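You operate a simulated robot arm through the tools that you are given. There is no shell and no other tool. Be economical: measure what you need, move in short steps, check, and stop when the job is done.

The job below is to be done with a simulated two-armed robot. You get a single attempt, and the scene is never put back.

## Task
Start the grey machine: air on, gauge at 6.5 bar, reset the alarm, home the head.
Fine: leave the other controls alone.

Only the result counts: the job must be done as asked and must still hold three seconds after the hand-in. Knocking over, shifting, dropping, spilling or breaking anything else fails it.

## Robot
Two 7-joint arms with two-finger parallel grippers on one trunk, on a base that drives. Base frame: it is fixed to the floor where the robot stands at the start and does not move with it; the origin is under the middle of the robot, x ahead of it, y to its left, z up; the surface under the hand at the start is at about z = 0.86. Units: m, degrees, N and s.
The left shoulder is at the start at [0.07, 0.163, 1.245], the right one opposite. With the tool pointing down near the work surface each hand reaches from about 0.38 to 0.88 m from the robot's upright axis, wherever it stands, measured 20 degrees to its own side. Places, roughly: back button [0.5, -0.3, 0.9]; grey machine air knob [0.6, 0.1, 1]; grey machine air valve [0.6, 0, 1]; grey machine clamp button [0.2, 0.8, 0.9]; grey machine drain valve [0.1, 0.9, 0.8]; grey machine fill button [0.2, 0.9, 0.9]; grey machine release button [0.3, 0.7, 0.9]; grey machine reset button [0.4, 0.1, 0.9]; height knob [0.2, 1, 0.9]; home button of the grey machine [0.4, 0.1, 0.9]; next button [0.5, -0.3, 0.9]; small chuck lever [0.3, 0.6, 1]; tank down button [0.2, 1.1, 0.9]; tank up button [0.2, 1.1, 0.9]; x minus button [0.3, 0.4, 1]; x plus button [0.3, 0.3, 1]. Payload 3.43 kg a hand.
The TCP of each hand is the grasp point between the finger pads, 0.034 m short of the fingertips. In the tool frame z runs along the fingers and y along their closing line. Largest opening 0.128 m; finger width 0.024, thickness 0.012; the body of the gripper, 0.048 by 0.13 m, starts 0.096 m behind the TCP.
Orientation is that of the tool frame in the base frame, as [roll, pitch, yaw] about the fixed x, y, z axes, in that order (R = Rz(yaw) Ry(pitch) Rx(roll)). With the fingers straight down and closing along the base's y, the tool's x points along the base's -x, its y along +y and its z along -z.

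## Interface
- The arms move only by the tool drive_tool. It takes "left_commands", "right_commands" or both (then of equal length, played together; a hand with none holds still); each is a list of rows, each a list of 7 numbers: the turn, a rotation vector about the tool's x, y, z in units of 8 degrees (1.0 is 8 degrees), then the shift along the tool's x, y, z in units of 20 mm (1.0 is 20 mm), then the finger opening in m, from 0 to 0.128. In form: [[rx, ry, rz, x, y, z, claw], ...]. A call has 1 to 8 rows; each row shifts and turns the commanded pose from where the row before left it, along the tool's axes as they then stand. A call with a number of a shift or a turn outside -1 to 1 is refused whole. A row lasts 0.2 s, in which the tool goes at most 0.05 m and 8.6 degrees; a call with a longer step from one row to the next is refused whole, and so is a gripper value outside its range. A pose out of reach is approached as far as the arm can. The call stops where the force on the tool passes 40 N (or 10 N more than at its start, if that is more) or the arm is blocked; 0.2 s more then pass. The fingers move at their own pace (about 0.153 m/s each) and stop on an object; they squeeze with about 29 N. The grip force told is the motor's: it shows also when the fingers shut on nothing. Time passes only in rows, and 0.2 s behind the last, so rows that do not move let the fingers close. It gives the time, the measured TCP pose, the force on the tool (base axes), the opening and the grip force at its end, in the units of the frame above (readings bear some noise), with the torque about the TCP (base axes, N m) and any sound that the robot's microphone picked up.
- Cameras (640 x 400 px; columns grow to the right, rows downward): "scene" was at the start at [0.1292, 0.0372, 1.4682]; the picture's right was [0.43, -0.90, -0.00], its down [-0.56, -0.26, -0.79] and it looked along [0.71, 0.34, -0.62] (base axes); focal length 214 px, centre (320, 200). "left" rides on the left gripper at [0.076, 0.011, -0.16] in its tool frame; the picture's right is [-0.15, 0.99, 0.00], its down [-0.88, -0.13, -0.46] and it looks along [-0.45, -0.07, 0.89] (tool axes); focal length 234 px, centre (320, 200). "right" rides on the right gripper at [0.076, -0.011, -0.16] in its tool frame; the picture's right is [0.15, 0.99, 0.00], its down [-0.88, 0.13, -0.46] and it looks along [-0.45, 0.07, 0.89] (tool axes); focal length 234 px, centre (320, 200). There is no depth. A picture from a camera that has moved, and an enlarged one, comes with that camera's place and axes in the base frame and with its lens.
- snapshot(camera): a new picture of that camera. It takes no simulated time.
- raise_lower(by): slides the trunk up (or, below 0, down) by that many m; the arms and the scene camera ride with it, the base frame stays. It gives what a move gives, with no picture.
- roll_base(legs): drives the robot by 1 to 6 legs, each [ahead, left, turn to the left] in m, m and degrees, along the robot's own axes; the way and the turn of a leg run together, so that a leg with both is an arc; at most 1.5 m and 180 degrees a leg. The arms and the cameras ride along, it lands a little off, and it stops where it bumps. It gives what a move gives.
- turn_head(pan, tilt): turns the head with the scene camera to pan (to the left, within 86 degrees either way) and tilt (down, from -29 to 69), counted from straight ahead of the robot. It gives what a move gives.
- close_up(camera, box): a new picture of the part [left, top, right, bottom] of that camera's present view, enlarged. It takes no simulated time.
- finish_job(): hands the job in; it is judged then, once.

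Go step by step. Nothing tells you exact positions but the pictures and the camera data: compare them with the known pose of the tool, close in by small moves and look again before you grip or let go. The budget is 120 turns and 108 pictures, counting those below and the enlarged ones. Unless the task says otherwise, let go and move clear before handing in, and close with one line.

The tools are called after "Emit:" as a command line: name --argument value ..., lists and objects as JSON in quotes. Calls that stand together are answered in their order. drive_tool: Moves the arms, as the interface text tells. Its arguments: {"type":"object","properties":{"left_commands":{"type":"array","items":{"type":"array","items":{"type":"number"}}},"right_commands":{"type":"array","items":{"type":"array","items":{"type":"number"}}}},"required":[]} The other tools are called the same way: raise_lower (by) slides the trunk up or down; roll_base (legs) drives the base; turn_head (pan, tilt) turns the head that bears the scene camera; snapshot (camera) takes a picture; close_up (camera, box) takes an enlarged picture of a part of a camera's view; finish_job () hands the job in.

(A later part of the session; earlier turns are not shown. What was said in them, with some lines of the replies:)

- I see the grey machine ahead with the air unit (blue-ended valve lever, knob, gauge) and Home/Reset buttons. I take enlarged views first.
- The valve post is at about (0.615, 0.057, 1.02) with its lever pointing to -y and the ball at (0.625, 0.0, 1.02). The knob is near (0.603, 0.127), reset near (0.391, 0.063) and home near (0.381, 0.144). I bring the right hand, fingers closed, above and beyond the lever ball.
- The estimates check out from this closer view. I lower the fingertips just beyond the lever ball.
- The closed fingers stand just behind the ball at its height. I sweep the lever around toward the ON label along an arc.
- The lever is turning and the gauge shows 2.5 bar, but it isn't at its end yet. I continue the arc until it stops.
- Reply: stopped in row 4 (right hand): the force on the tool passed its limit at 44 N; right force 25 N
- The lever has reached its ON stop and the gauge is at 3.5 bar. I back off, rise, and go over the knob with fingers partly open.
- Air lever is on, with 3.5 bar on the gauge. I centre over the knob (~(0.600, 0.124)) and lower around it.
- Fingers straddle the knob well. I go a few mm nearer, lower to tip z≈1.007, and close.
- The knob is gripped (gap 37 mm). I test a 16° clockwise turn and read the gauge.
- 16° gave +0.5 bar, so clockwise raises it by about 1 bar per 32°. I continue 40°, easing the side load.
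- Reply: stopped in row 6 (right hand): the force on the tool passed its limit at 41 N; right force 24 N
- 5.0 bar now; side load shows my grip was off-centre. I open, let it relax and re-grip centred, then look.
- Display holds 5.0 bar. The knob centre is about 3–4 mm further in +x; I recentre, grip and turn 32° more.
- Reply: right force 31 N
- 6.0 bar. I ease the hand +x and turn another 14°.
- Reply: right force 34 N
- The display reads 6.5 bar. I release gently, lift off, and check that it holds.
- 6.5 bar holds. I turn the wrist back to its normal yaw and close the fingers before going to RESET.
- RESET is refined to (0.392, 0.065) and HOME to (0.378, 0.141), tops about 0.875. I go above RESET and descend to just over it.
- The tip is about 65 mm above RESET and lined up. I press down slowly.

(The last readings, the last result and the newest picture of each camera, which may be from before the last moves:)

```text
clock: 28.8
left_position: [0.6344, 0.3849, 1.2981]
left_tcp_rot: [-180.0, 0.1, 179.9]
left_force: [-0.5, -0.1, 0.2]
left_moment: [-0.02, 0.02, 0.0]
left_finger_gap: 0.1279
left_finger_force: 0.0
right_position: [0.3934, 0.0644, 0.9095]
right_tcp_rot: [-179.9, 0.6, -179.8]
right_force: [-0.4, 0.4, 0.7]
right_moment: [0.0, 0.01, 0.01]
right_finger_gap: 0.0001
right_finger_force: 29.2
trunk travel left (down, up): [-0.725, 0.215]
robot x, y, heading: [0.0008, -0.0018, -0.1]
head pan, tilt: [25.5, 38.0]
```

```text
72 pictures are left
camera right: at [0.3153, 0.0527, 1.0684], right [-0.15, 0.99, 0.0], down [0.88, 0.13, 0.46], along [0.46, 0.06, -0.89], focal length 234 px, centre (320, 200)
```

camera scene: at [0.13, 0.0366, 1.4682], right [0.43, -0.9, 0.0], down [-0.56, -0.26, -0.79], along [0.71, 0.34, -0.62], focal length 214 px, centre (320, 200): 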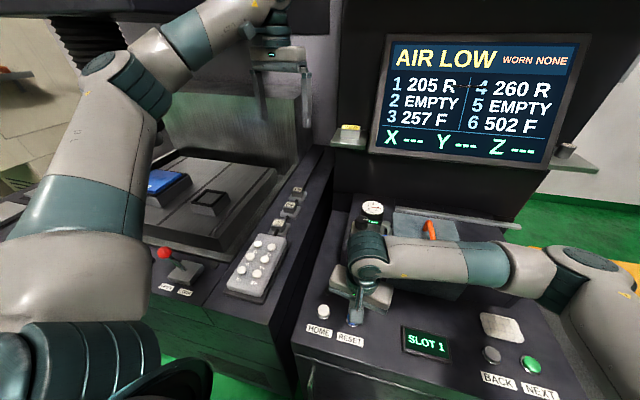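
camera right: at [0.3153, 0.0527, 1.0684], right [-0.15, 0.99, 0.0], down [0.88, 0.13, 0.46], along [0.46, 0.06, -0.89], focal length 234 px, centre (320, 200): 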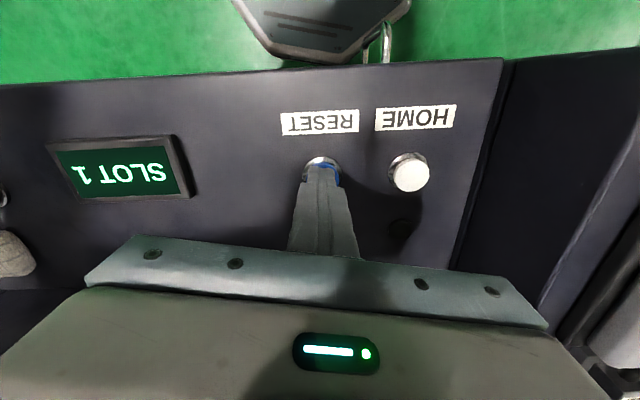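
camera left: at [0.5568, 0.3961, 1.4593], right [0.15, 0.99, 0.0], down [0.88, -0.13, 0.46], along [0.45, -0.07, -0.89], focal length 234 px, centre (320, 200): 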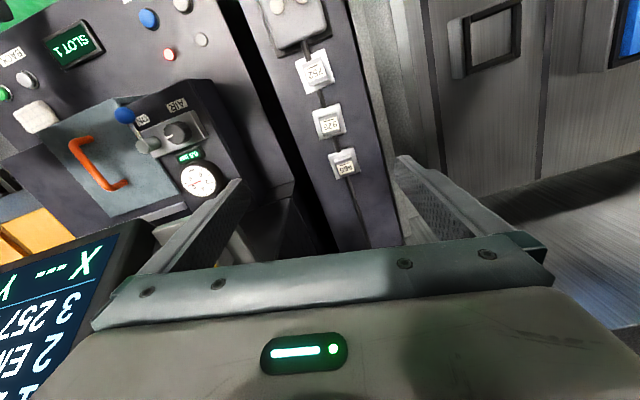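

No contact yet (tip at 0.8755). I keep lowering in small steps.

Emit:
drive_tool --right_commands '[[0, 0, 0, 0, 0, 0.2, 0], [0, 0, 0, 0, 0, 0.2, 0], [0, 0, 0, 0, 0, 0.2, 0]]'

Emit:
close_up --camera "scene" --box '[290, 30, 600, 360]'

```text
clock: 29.6
left_position: [0.6319, 0.3834, 1.3004]
left_tcp_rot: [179.9, 0.1, 179.8]
left_force: [0.2, 0.7, -0.5]
left_moment: [-0.01, 0.0, 0.02]
left_finger_gap: 0.128
left_finger_force: 0.0
right_position: [0.3934, 0.0639, 0.9]
right_tcp_rot: [180.0, 0.8, 180.0]
right_force: [2.5, -3.7, 28.1]
right_moment: [-0.1, 0.0, 0.11]
right_finger_gap: 0.0001
right_finger_force: 28.8
trunk travel left (down, up): [-0.725, 0.215]
robot x, y, heading: [0.0014, 0.0012, -0.1]
head pan, tilt: [25.5, 38.0]
heard: click
```

```text
1.21 times, centred on (445, 195) of scene
camera zoom: at [0.1281, 0.0356, 1.4689], right [0.43, -0.9, 0.0], down [-0.56, -0.26, -0.79], along [0.71, 0.34, -0.62], focal length 260 px, centre (168, 206)
```

zoom: 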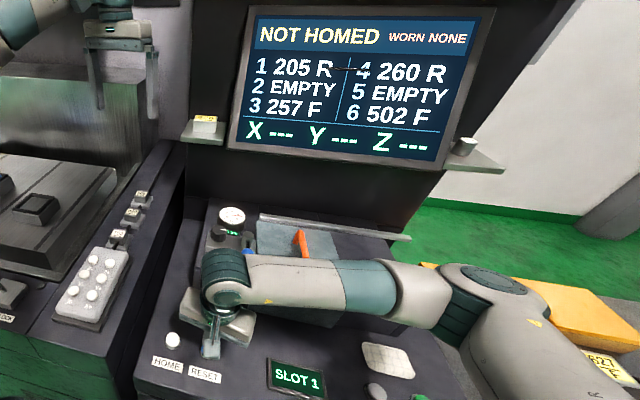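

Click: the display now says NOT HOMED. I lift and shift over HOME, and before pressing I look at where the head could travel relative to the left hand.

Emit:
drive_tool --right_commands '[[0, 0, 0, 0, 0, -1, 0], [0, 0, 0, 0, 0, -1, 0], [0, 0, 0, 0.4, 1, -1, 0], [0, 0, 0, 0.42, 1, 0, 0], [0, 0, 0, 0, 1, 0, 0], [0, 0, 0, 0, 0.8, 0, 0]]'

Emit:
turn_head --pan 45 --tilt 5

Emit:
snapshot --camera "scene"

Emit:
snapshot --camera "right"

```text
clock: 31.0
left_position: [0.6337, 0.385, 1.2973]
left_tcp_rot: [-179.9, 0.0, 179.9]
left_force: [-0.3, 0.9, 0.7]
left_moment: [-0.02, -0.01, -0.03]
left_finger_gap: 0.1276
left_finger_force: 0.1
right_position: [0.3763, 0.1415, 0.9572]
right_tcp_rot: [-179.8, 0.7, 179.9]
right_force: [0.0, 0.9, -0.2]
right_moment: [-0.05, 0.02, -0.01]
right_finger_gap: 0.0
right_finger_force: 28.8
trunk travel left (down, up): [-0.725, 0.215]
robot x, y, heading: [0.0002, -0.0013, -0.1]
head pan, tilt: [25.5, 38.0]
```

```text
clock: 32.0
left_position: [0.6351, 0.3838, 1.2989]
left_tcp_rot: [179.9, 0.0, 179.9]
left_force: [-0.2, 0.5, -0.3]
left_moment: [0.03, -0.02, -0.02]
left_finger_gap: 0.1278
left_finger_force: 0.2
right_position: [0.3762, 0.1406, 0.9577]
right_tcp_rot: [-180.0, 0.6, -180.0]
right_force: [0.8, -0.8, 0.2]
right_moment: [-0.05, 0.0, 0.0]
right_finger_gap: 0.0
right_finger_force: 28.9
trunk travel left (down, up): [-0.725, 0.215]
robot x, y, heading: [-0.0006, -0.0035, 0.0]
head pan, tilt: [45.0, 5.0]
```

```text
70 pictures are left
camera scene: at [0.1172, 0.0646, 1.5209], right [0.71, -0.71, 0.0], down [-0.06, -0.06, -1.0], along [0.71, 0.7, -0.09], focal length 214 px, centre (320, 200)
```

scene: 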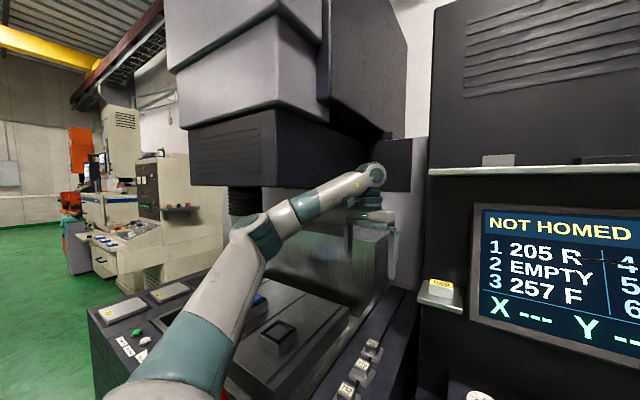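

```text
69 pictures are left
camera right: at [0.2978, 0.129, 1.1162], right [-0.15, 0.99, 0.0], down [0.88, 0.13, 0.46], along [0.46, 0.06, -0.89], focal length 234 px, centre (320, 200)
```

right: 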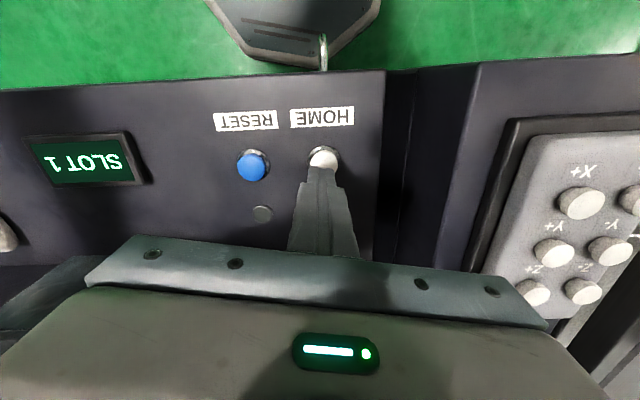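

The machine's big head hangs over the left arm, so I pull the left hand back toward the robot first, out of the head's path.

Emit:
drive_tool --left_commands '[[0, 0, 0, 1, 0, 0, 0.128], [0, 0, 0, 1, 0, 0, 0.128], [0, 0, 0, 1, 0, 0, 0.128], [0, 0, 0, 1, 0, 0, 0.128], [0, 0, 0, 1, 0, 0, 0.128], [0, 0, 0, 1, 0, 0, 0.128], [0, 0, 0, 1, 0, 0, 0.128], [0, 0, 0, 1, 0, 0, 0.128]]'

Emit:
snapshot --camera "scene"

```text
clock: 33.8
left_position: [0.4737, 0.3842, 1.2994]
left_tcp_rot: [-179.9, 0.1, 179.9]
left_force: [-0.6, -0.5, 0.0]
left_moment: [-0.01, -0.01, -0.03]
left_finger_gap: 0.1281
left_finger_force: 0.1
right_position: [0.3751, 0.1405, 0.9561]
right_tcp_rot: [-179.9, 0.7, 180.0]
right_force: [-0.7, -0.1, 0.7]
right_moment: [-0.03, 0.0, -0.01]
right_finger_gap: 0.0
right_finger_force: 28.8
trunk travel left (down, up): [-0.725, 0.215]
robot x, y, heading: [0.003, -0.0022, -0.3]
head pan, tilt: [45.0, 5.0]
```

```text
68 pictures are left
camera scene: at [0.116, 0.0648, 1.5211], right [0.71, -0.71, 0.0], down [-0.06, -0.06, -1.0], along [0.71, 0.7, -0.09], focal length 214 px, centre (320, 200)
```

scene: 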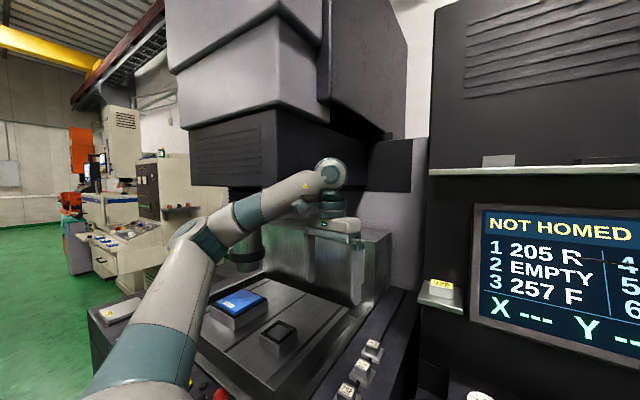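

Better; I pull it back a bit more, then check.

Emit:
drive_tool --left_commands '[[0, 0, 0, 1, 0, 0, 0.128], [0, 0, 0, 1, 0, 0, 0.128], [0, 0, 0, 1, 0, 0, 0.128], [0, 0, 0, 1, 0, 0, 0.128], [0, 0, 0, 0.5, 0, 0, 0.128]]'

Emit:
turn_head --pan 45 --tilt 25

Emit:
snapshot --camera "scene"

```text
clock: 35.0
left_position: [0.3831, 0.3837, 1.2983]
left_tcp_rot: [-180.0, 0.0, 180.0]
left_force: [0.4, -0.8, 0.0]
left_moment: [0.0, 0.06, 0.04]
left_finger_gap: 0.1277
left_finger_force: 0.0
right_position: [0.3759, 0.1403, 0.9562]
right_tcp_rot: [-179.9, 0.6, 180.0]
right_force: [-0.5, 0.3, -0.1]
right_moment: [0.04, 0.0, 0.0]
right_finger_gap: 0.0
right_finger_force: 28.9
trunk travel left (down, up): [-0.725, 0.215]
robot x, y, heading: [0.0041, -0.0003, 0.0]
head pan, tilt: [45.0, 5.0]
```

```text
clock: 35.8
left_position: [0.3843, 0.384, 1.2988]
left_tcp_rot: [180.0, 0.0, 179.9]
left_force: [-0.4, 0.7, -0.4]
left_moment: [-0.02, 0.0, 0.01]
left_finger_gap: 0.1281
left_finger_force: 0.1
right_position: [0.3755, 0.141, 0.9568]
right_tcp_rot: [-179.8, 0.5, -180.0]
right_force: [0.0, -0.8, 0.1]
right_moment: [-0.02, 0.04, 0.02]
right_finger_gap: 0.0
right_finger_force: 28.9
trunk travel left (down, up): [-0.725, 0.215]
robot x, y, heading: [0.0033, -0.0026, 0.0]
head pan, tilt: [45.0, 25.0]
```

```text
67 pictures are left
camera scene: at [0.1172, 0.0647, 1.4886], right [0.71, -0.71, 0.0], down [-0.3, -0.3, -0.91], along [0.64, 0.64, -0.42], focal length 214 px, centre (320, 200)
```

scene: 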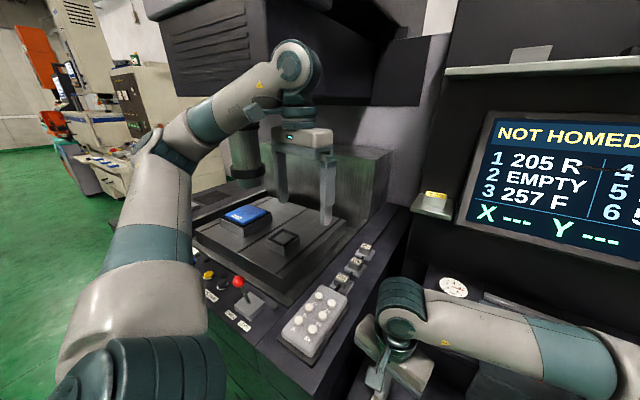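

The left arm is clear. Now I press HOME slowly.

Emit:
drive_tool --right_commands '[[0, 0, 0, 0.12, 0, 1, 0], [0, 0, 0, 0, 0, 1, 0], [0, 0, 0, 0, 0, 0.3, 0], [0, 0, 0, 0, 0, 0.2, 0], [0, 0, 0, 0, 0, 0.2, 0], [0, 0, 0, 0, 0, 0.15, 0]]'

Emit:
snapshot --camera "scene"

```text
clock: 37.2
left_position: [0.3829, 0.3839, 1.2996]
left_tcp_rot: [-179.9, 0.0, 179.9]
left_force: [0.0, 0.6, 0.1]
left_moment: [-0.03, -0.01, 0.02]
left_finger_gap: 0.1283
left_finger_force: 0.0
right_position: [0.3749, 0.1402, 0.9016]
right_tcp_rot: [-180.0, 0.8, 179.9]
right_force: [0.9, 0.3, 14.7]
right_moment: [0.04, -0.04, 0.06]
right_finger_gap: 0.0001
right_finger_force: 28.9
trunk travel left (down, up): [-0.725, 0.215]
robot x, y, heading: [0.0043, 0.0014, -0.1]
head pan, tilt: [45.0, 25.0]
heard: click
```

```text
66 pictures are left
camera scene: at [0.1161, 0.0641, 1.489], right [0.71, -0.71, 0.0], down [-0.3, -0.3, -0.91], along [0.64, 0.64, -0.42], focal length 214 px, centre (320, 200)
```

scene: 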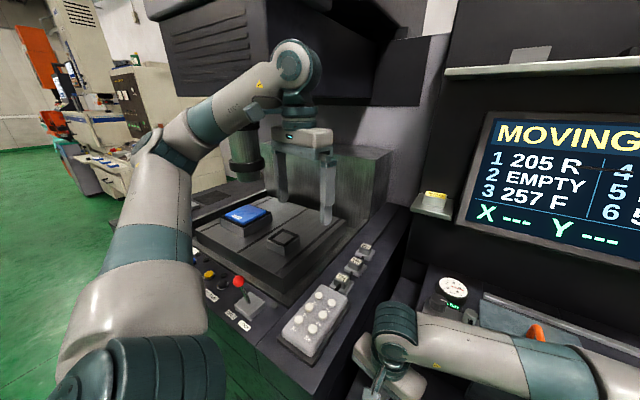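

Click: the display says MOVING. I release HOME, lift clear, and wait while it homes.

Emit:
drive_tool --right_commands '[[0, 0, 0, 0, 0, -1, 0], [0, 0, 0, 0, 0, -1, 0], [0, 0, 0, 0, 0, -1, 0], [0, 0, 0, 0, 0, -1, 0], [0, 0, 0, 0, 0, -1, 0], [0, 0, 0, 0, 0, -1, 0], [0, 0, 0, 0, -1, 0, 0], [0, 0, 0, 0, -1, 0, 0]]'

Emit:
drive_tool --right_commands '[[0, 0, 0, 0, 0, 0, 0], [0, 0, 0, 0, 0, 0, 0], [0, 0, 0, 0, 0, 0, 0], [0, 0, 0, 0, 0, 0, 0], [0, 0, 0, 0, 0, 0, 0], [0, 0, 0, 0, 0, 0, 0], [0, 0, 0, 0, 0, 0, 0], [0, 0, 0, 0, 0, 0, 0]]'

Emit:
turn_head --pan 25.5 --tilt 30

Emit:
snapshot --camera "scene"

Emit:
snapshot --camera "right"

```text
clock: 39.0
left_position: [0.3837, 0.3833, 1.3001]
left_tcp_rot: [180.0, 0.0, 179.9]
left_force: [-0.2, 0.2, -0.7]
left_moment: [0.01, -0.02, 0.0]
left_finger_gap: 0.1281
left_finger_force: 0.0
right_position: [0.3728, 0.0976, 1.0196]
right_tcp_rot: [179.9, 0.6, -180.0]
right_force: [0.2, 0.6, 0.4]
right_moment: [-0.03, 0.01, -0.01]
right_finger_gap: 0.0
right_finger_force: 29.8
trunk travel left (down, up): [-0.725, 0.215]
robot x, y, heading: [-0.0007, -0.0025, -0.2]
head pan, tilt: [45.0, 25.0]
```

```text
clock: 40.8
left_position: [0.3836, 0.3837, 1.2985]
left_tcp_rot: [-180.0, -0.1, 179.9]
left_force: [-0.1, -0.8, -1.0]
left_moment: [0.0, -0.01, 0.01]
left_finger_gap: 0.1278
left_finger_force: 0.1
right_position: [0.3723, 0.1, 1.0199]
right_tcp_rot: [-179.8, 0.6, 180.0]
right_force: [-0.9, 0.8, -0.3]
right_moment: [0.03, 0.02, 0.03]
right_finger_gap: 0.0
right_finger_force: 29.3
trunk travel left (down, up): [-0.725, 0.215]
robot x, y, heading: [0.0012, -0.0032, 0.0]
head pan, tilt: [45.0, 25.0]
```

```text
clock: 41.6
left_position: [0.3834, 0.385, 1.2995]
left_tcp_rot: [-179.9, 0.0, 179.9]
left_force: [-0.6, 0.7, 0.2]
left_moment: [-0.01, -0.01, 0.04]
left_finger_gap: 0.1279
left_finger_force: 0.1
right_position: [0.3738, 0.0996, 1.0196]
right_tcp_rot: [-179.8, 0.6, -179.9]
right_force: [0.2, 0.1, -0.5]
right_moment: [-0.02, 0.01, -0.03]
right_finger_gap: 0.0
right_finger_force: 29.1
trunk travel left (down, up): [-0.725, 0.215]
robot x, y, heading: [-0.0017, -0.0023, -0.1]
head pan, tilt: [25.5, 30.0]
```

```text
65 pictures are left
camera scene: at [0.1336, 0.0385, 1.4806], right [0.43, -0.9, 0.0], down [-0.45, -0.21, -0.87], along [0.78, 0.37, -0.5], focal length 214 px, centre (320, 200)
```

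scene: 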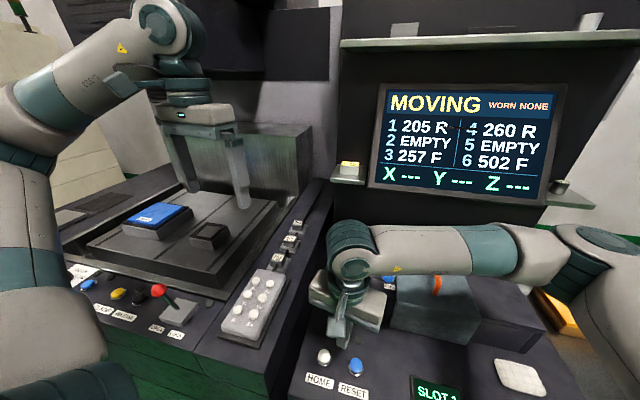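

```text
64 pictures are left
camera right: at [0.2946, 0.0886, 1.1788], right [-0.15, 0.99, 0.0], down [0.88, 0.13, 0.46], along [0.46, 0.06, -0.89], focal length 234 px, centre (320, 200)
```

right: 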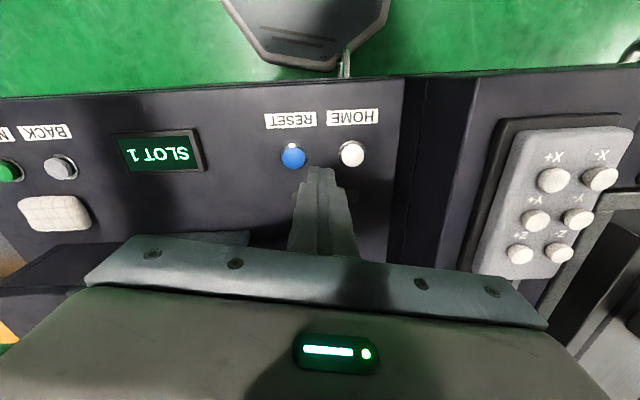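

Still MOVING. I wait longer, raising the right hand a bit meanwhile and moving it off the panel.

Emit:
drive_tool --right_commands '[[0, 0, 0, 0, -1, -1, 0], [0, 0, 0, 0, -1, -1, 0], [0, 0, 0, 0, -1, -1, 0], [0, 0, 0, 0, -1, -1, 0], [0, 0, 0, 0, -1, -1, 0], [0, 0, 0, 0, -1, -1, 0], [0, 0, 0, 0, -1, -1, 0], [0, 0, 0, 0, -1, -1, 0]]'

Emit:
drive_tool --right_commands '[[0, 0, 0, 0, 0, 0, 0], [0, 0, 0, 0, 0, 0, 0], [0, 0, 0, 0, 0, 0, 0], [0, 0, 0, 0, 0, 0, 0], [0, 0, 0, 0, 0, 0, 0], [0, 0, 0, 0, 0, 0, 0], [0, 0, 0, 0, 0, 0, 0], [0, 0, 0, 0, 0, 0, 0]]'

Emit:
drive_tool --right_commands '[[0, 0, 0, 0, 0, 0, 0], [0, 0, 0, 0, 0, 0, 0], [0, 0, 0, 0, 0, 0, 0], [0, 0, 0, 0, 0, 0, 0], [0, 0, 0, 0, 0, 0, 0], [0, 0, 0, 0, 0, 0, 0], [0, 0, 0, 0, 0, 0, 0], [0, 0, 0, 0, 0, 0, 0]]'

Emit:
snapshot --camera "scene"

```text
clock: 43.4
left_position: [0.3844, 0.3845, 1.2989]
left_tcp_rot: [-180.0, 0.1, 179.9]
left_force: [0.7, 0.2, -0.2]
left_moment: [-0.01, -0.05, -0.03]
left_finger_gap: 0.1278
left_finger_force: 0.1
right_position: [0.3715, -0.0613, 1.1813]
right_tcp_rot: [-179.9, 0.6, 179.9]
right_force: [-0.2, -0.2, 0.5]
right_moment: [0.04, -0.01, 0.0]
right_finger_gap: 0.0002
right_finger_force: 29.2
trunk travel left (down, up): [-0.725, 0.215]
robot x, y, heading: [0.0006, -0.0013, -0.0]
head pan, tilt: [25.5, 30.0]
```

```text
clock: 45.2
left_position: [0.3842, 0.3843, 1.2984]
left_tcp_rot: [180.0, 0.1, 179.9]
left_force: [0.6, -0.6, 0.3]
left_moment: [0.03, -0.02, 0.01]
left_finger_gap: 0.1281
left_finger_force: 0.1
right_position: [0.3721, -0.0601, 1.1804]
right_tcp_rot: [-179.9, 0.6, 179.9]
right_force: [0.0, 0.2, -0.3]
right_moment: [0.0, -0.02, 0.0]
right_finger_gap: 0.0
right_finger_force: 29.1
trunk travel left (down, up): [-0.725, 0.215]
robot x, y, heading: [-0.0032, -0.0024, -0.0]
head pan, tilt: [25.5, 30.0]
```

```text
clock: 47.0
left_position: [0.3831, 0.3853, 1.2999]
left_tcp_rot: [-180.0, 0.0, 179.9]
left_force: [0.3, -0.3, -0.7]
left_moment: [0.02, -0.03, 0.01]
left_finger_gap: 0.1281
left_finger_force: 0.0
right_position: [0.3718, -0.058, 1.1805]
right_tcp_rot: [-179.9, 0.5, 180.0]
right_force: [-0.1, -0.3, 0.4]
right_moment: [-0.02, -0.01, 0.02]
right_finger_gap: 0.0001
right_finger_force: 28.7
trunk travel left (down, up): [-0.725, 0.215]
robot x, y, heading: [-0.0009, -0.0016, 0.0]
head pan, tilt: [25.5, 30.0]
```

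```text
63 pictures are left
camera scene: at [0.1336, 0.0384, 1.4806], right [0.43, -0.9, 0.0], down [-0.45, -0.21, -0.87], along [0.78, 0.37, -0.5], focal length 214 px, centre (320, 200)
```

scene: 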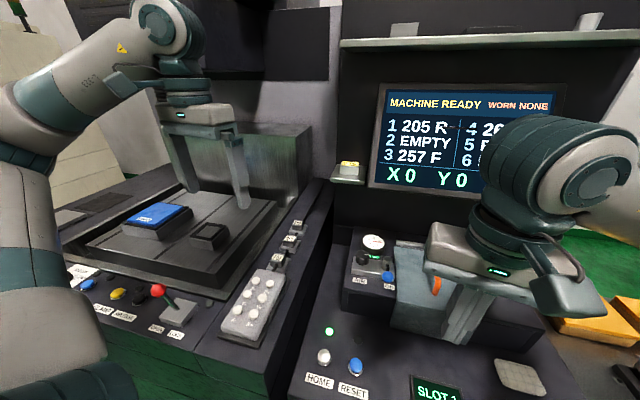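

MACHINE READY, axes at 0. I check the gauge once more.

Emit:
close_up --camera "scene" --box '[340, 225, 420, 300]'

```text
5.33 times, centred on (380, 262) of scene
camera zoom: at [0.1336, 0.0384, 1.4806], right [0.43, -0.9, 0.0], down [-0.45, -0.21, -0.87], along [0.78, 0.37, -0.5], focal length 1144 px, centre (0, -133)
```

zoom: 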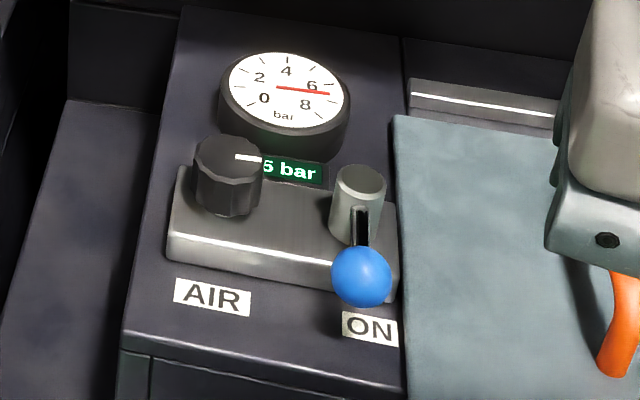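

The gauge still stands at 6.5 bar, the lever is at ON, and both hands are clear. I hand in.

Emit:
finish_job

```text
The job is handed in.
```

The grey machine is started: air is on, the gauge reads 6.5 bar, the alarm is reset and the head is homed. The display shows MACHINE READY.
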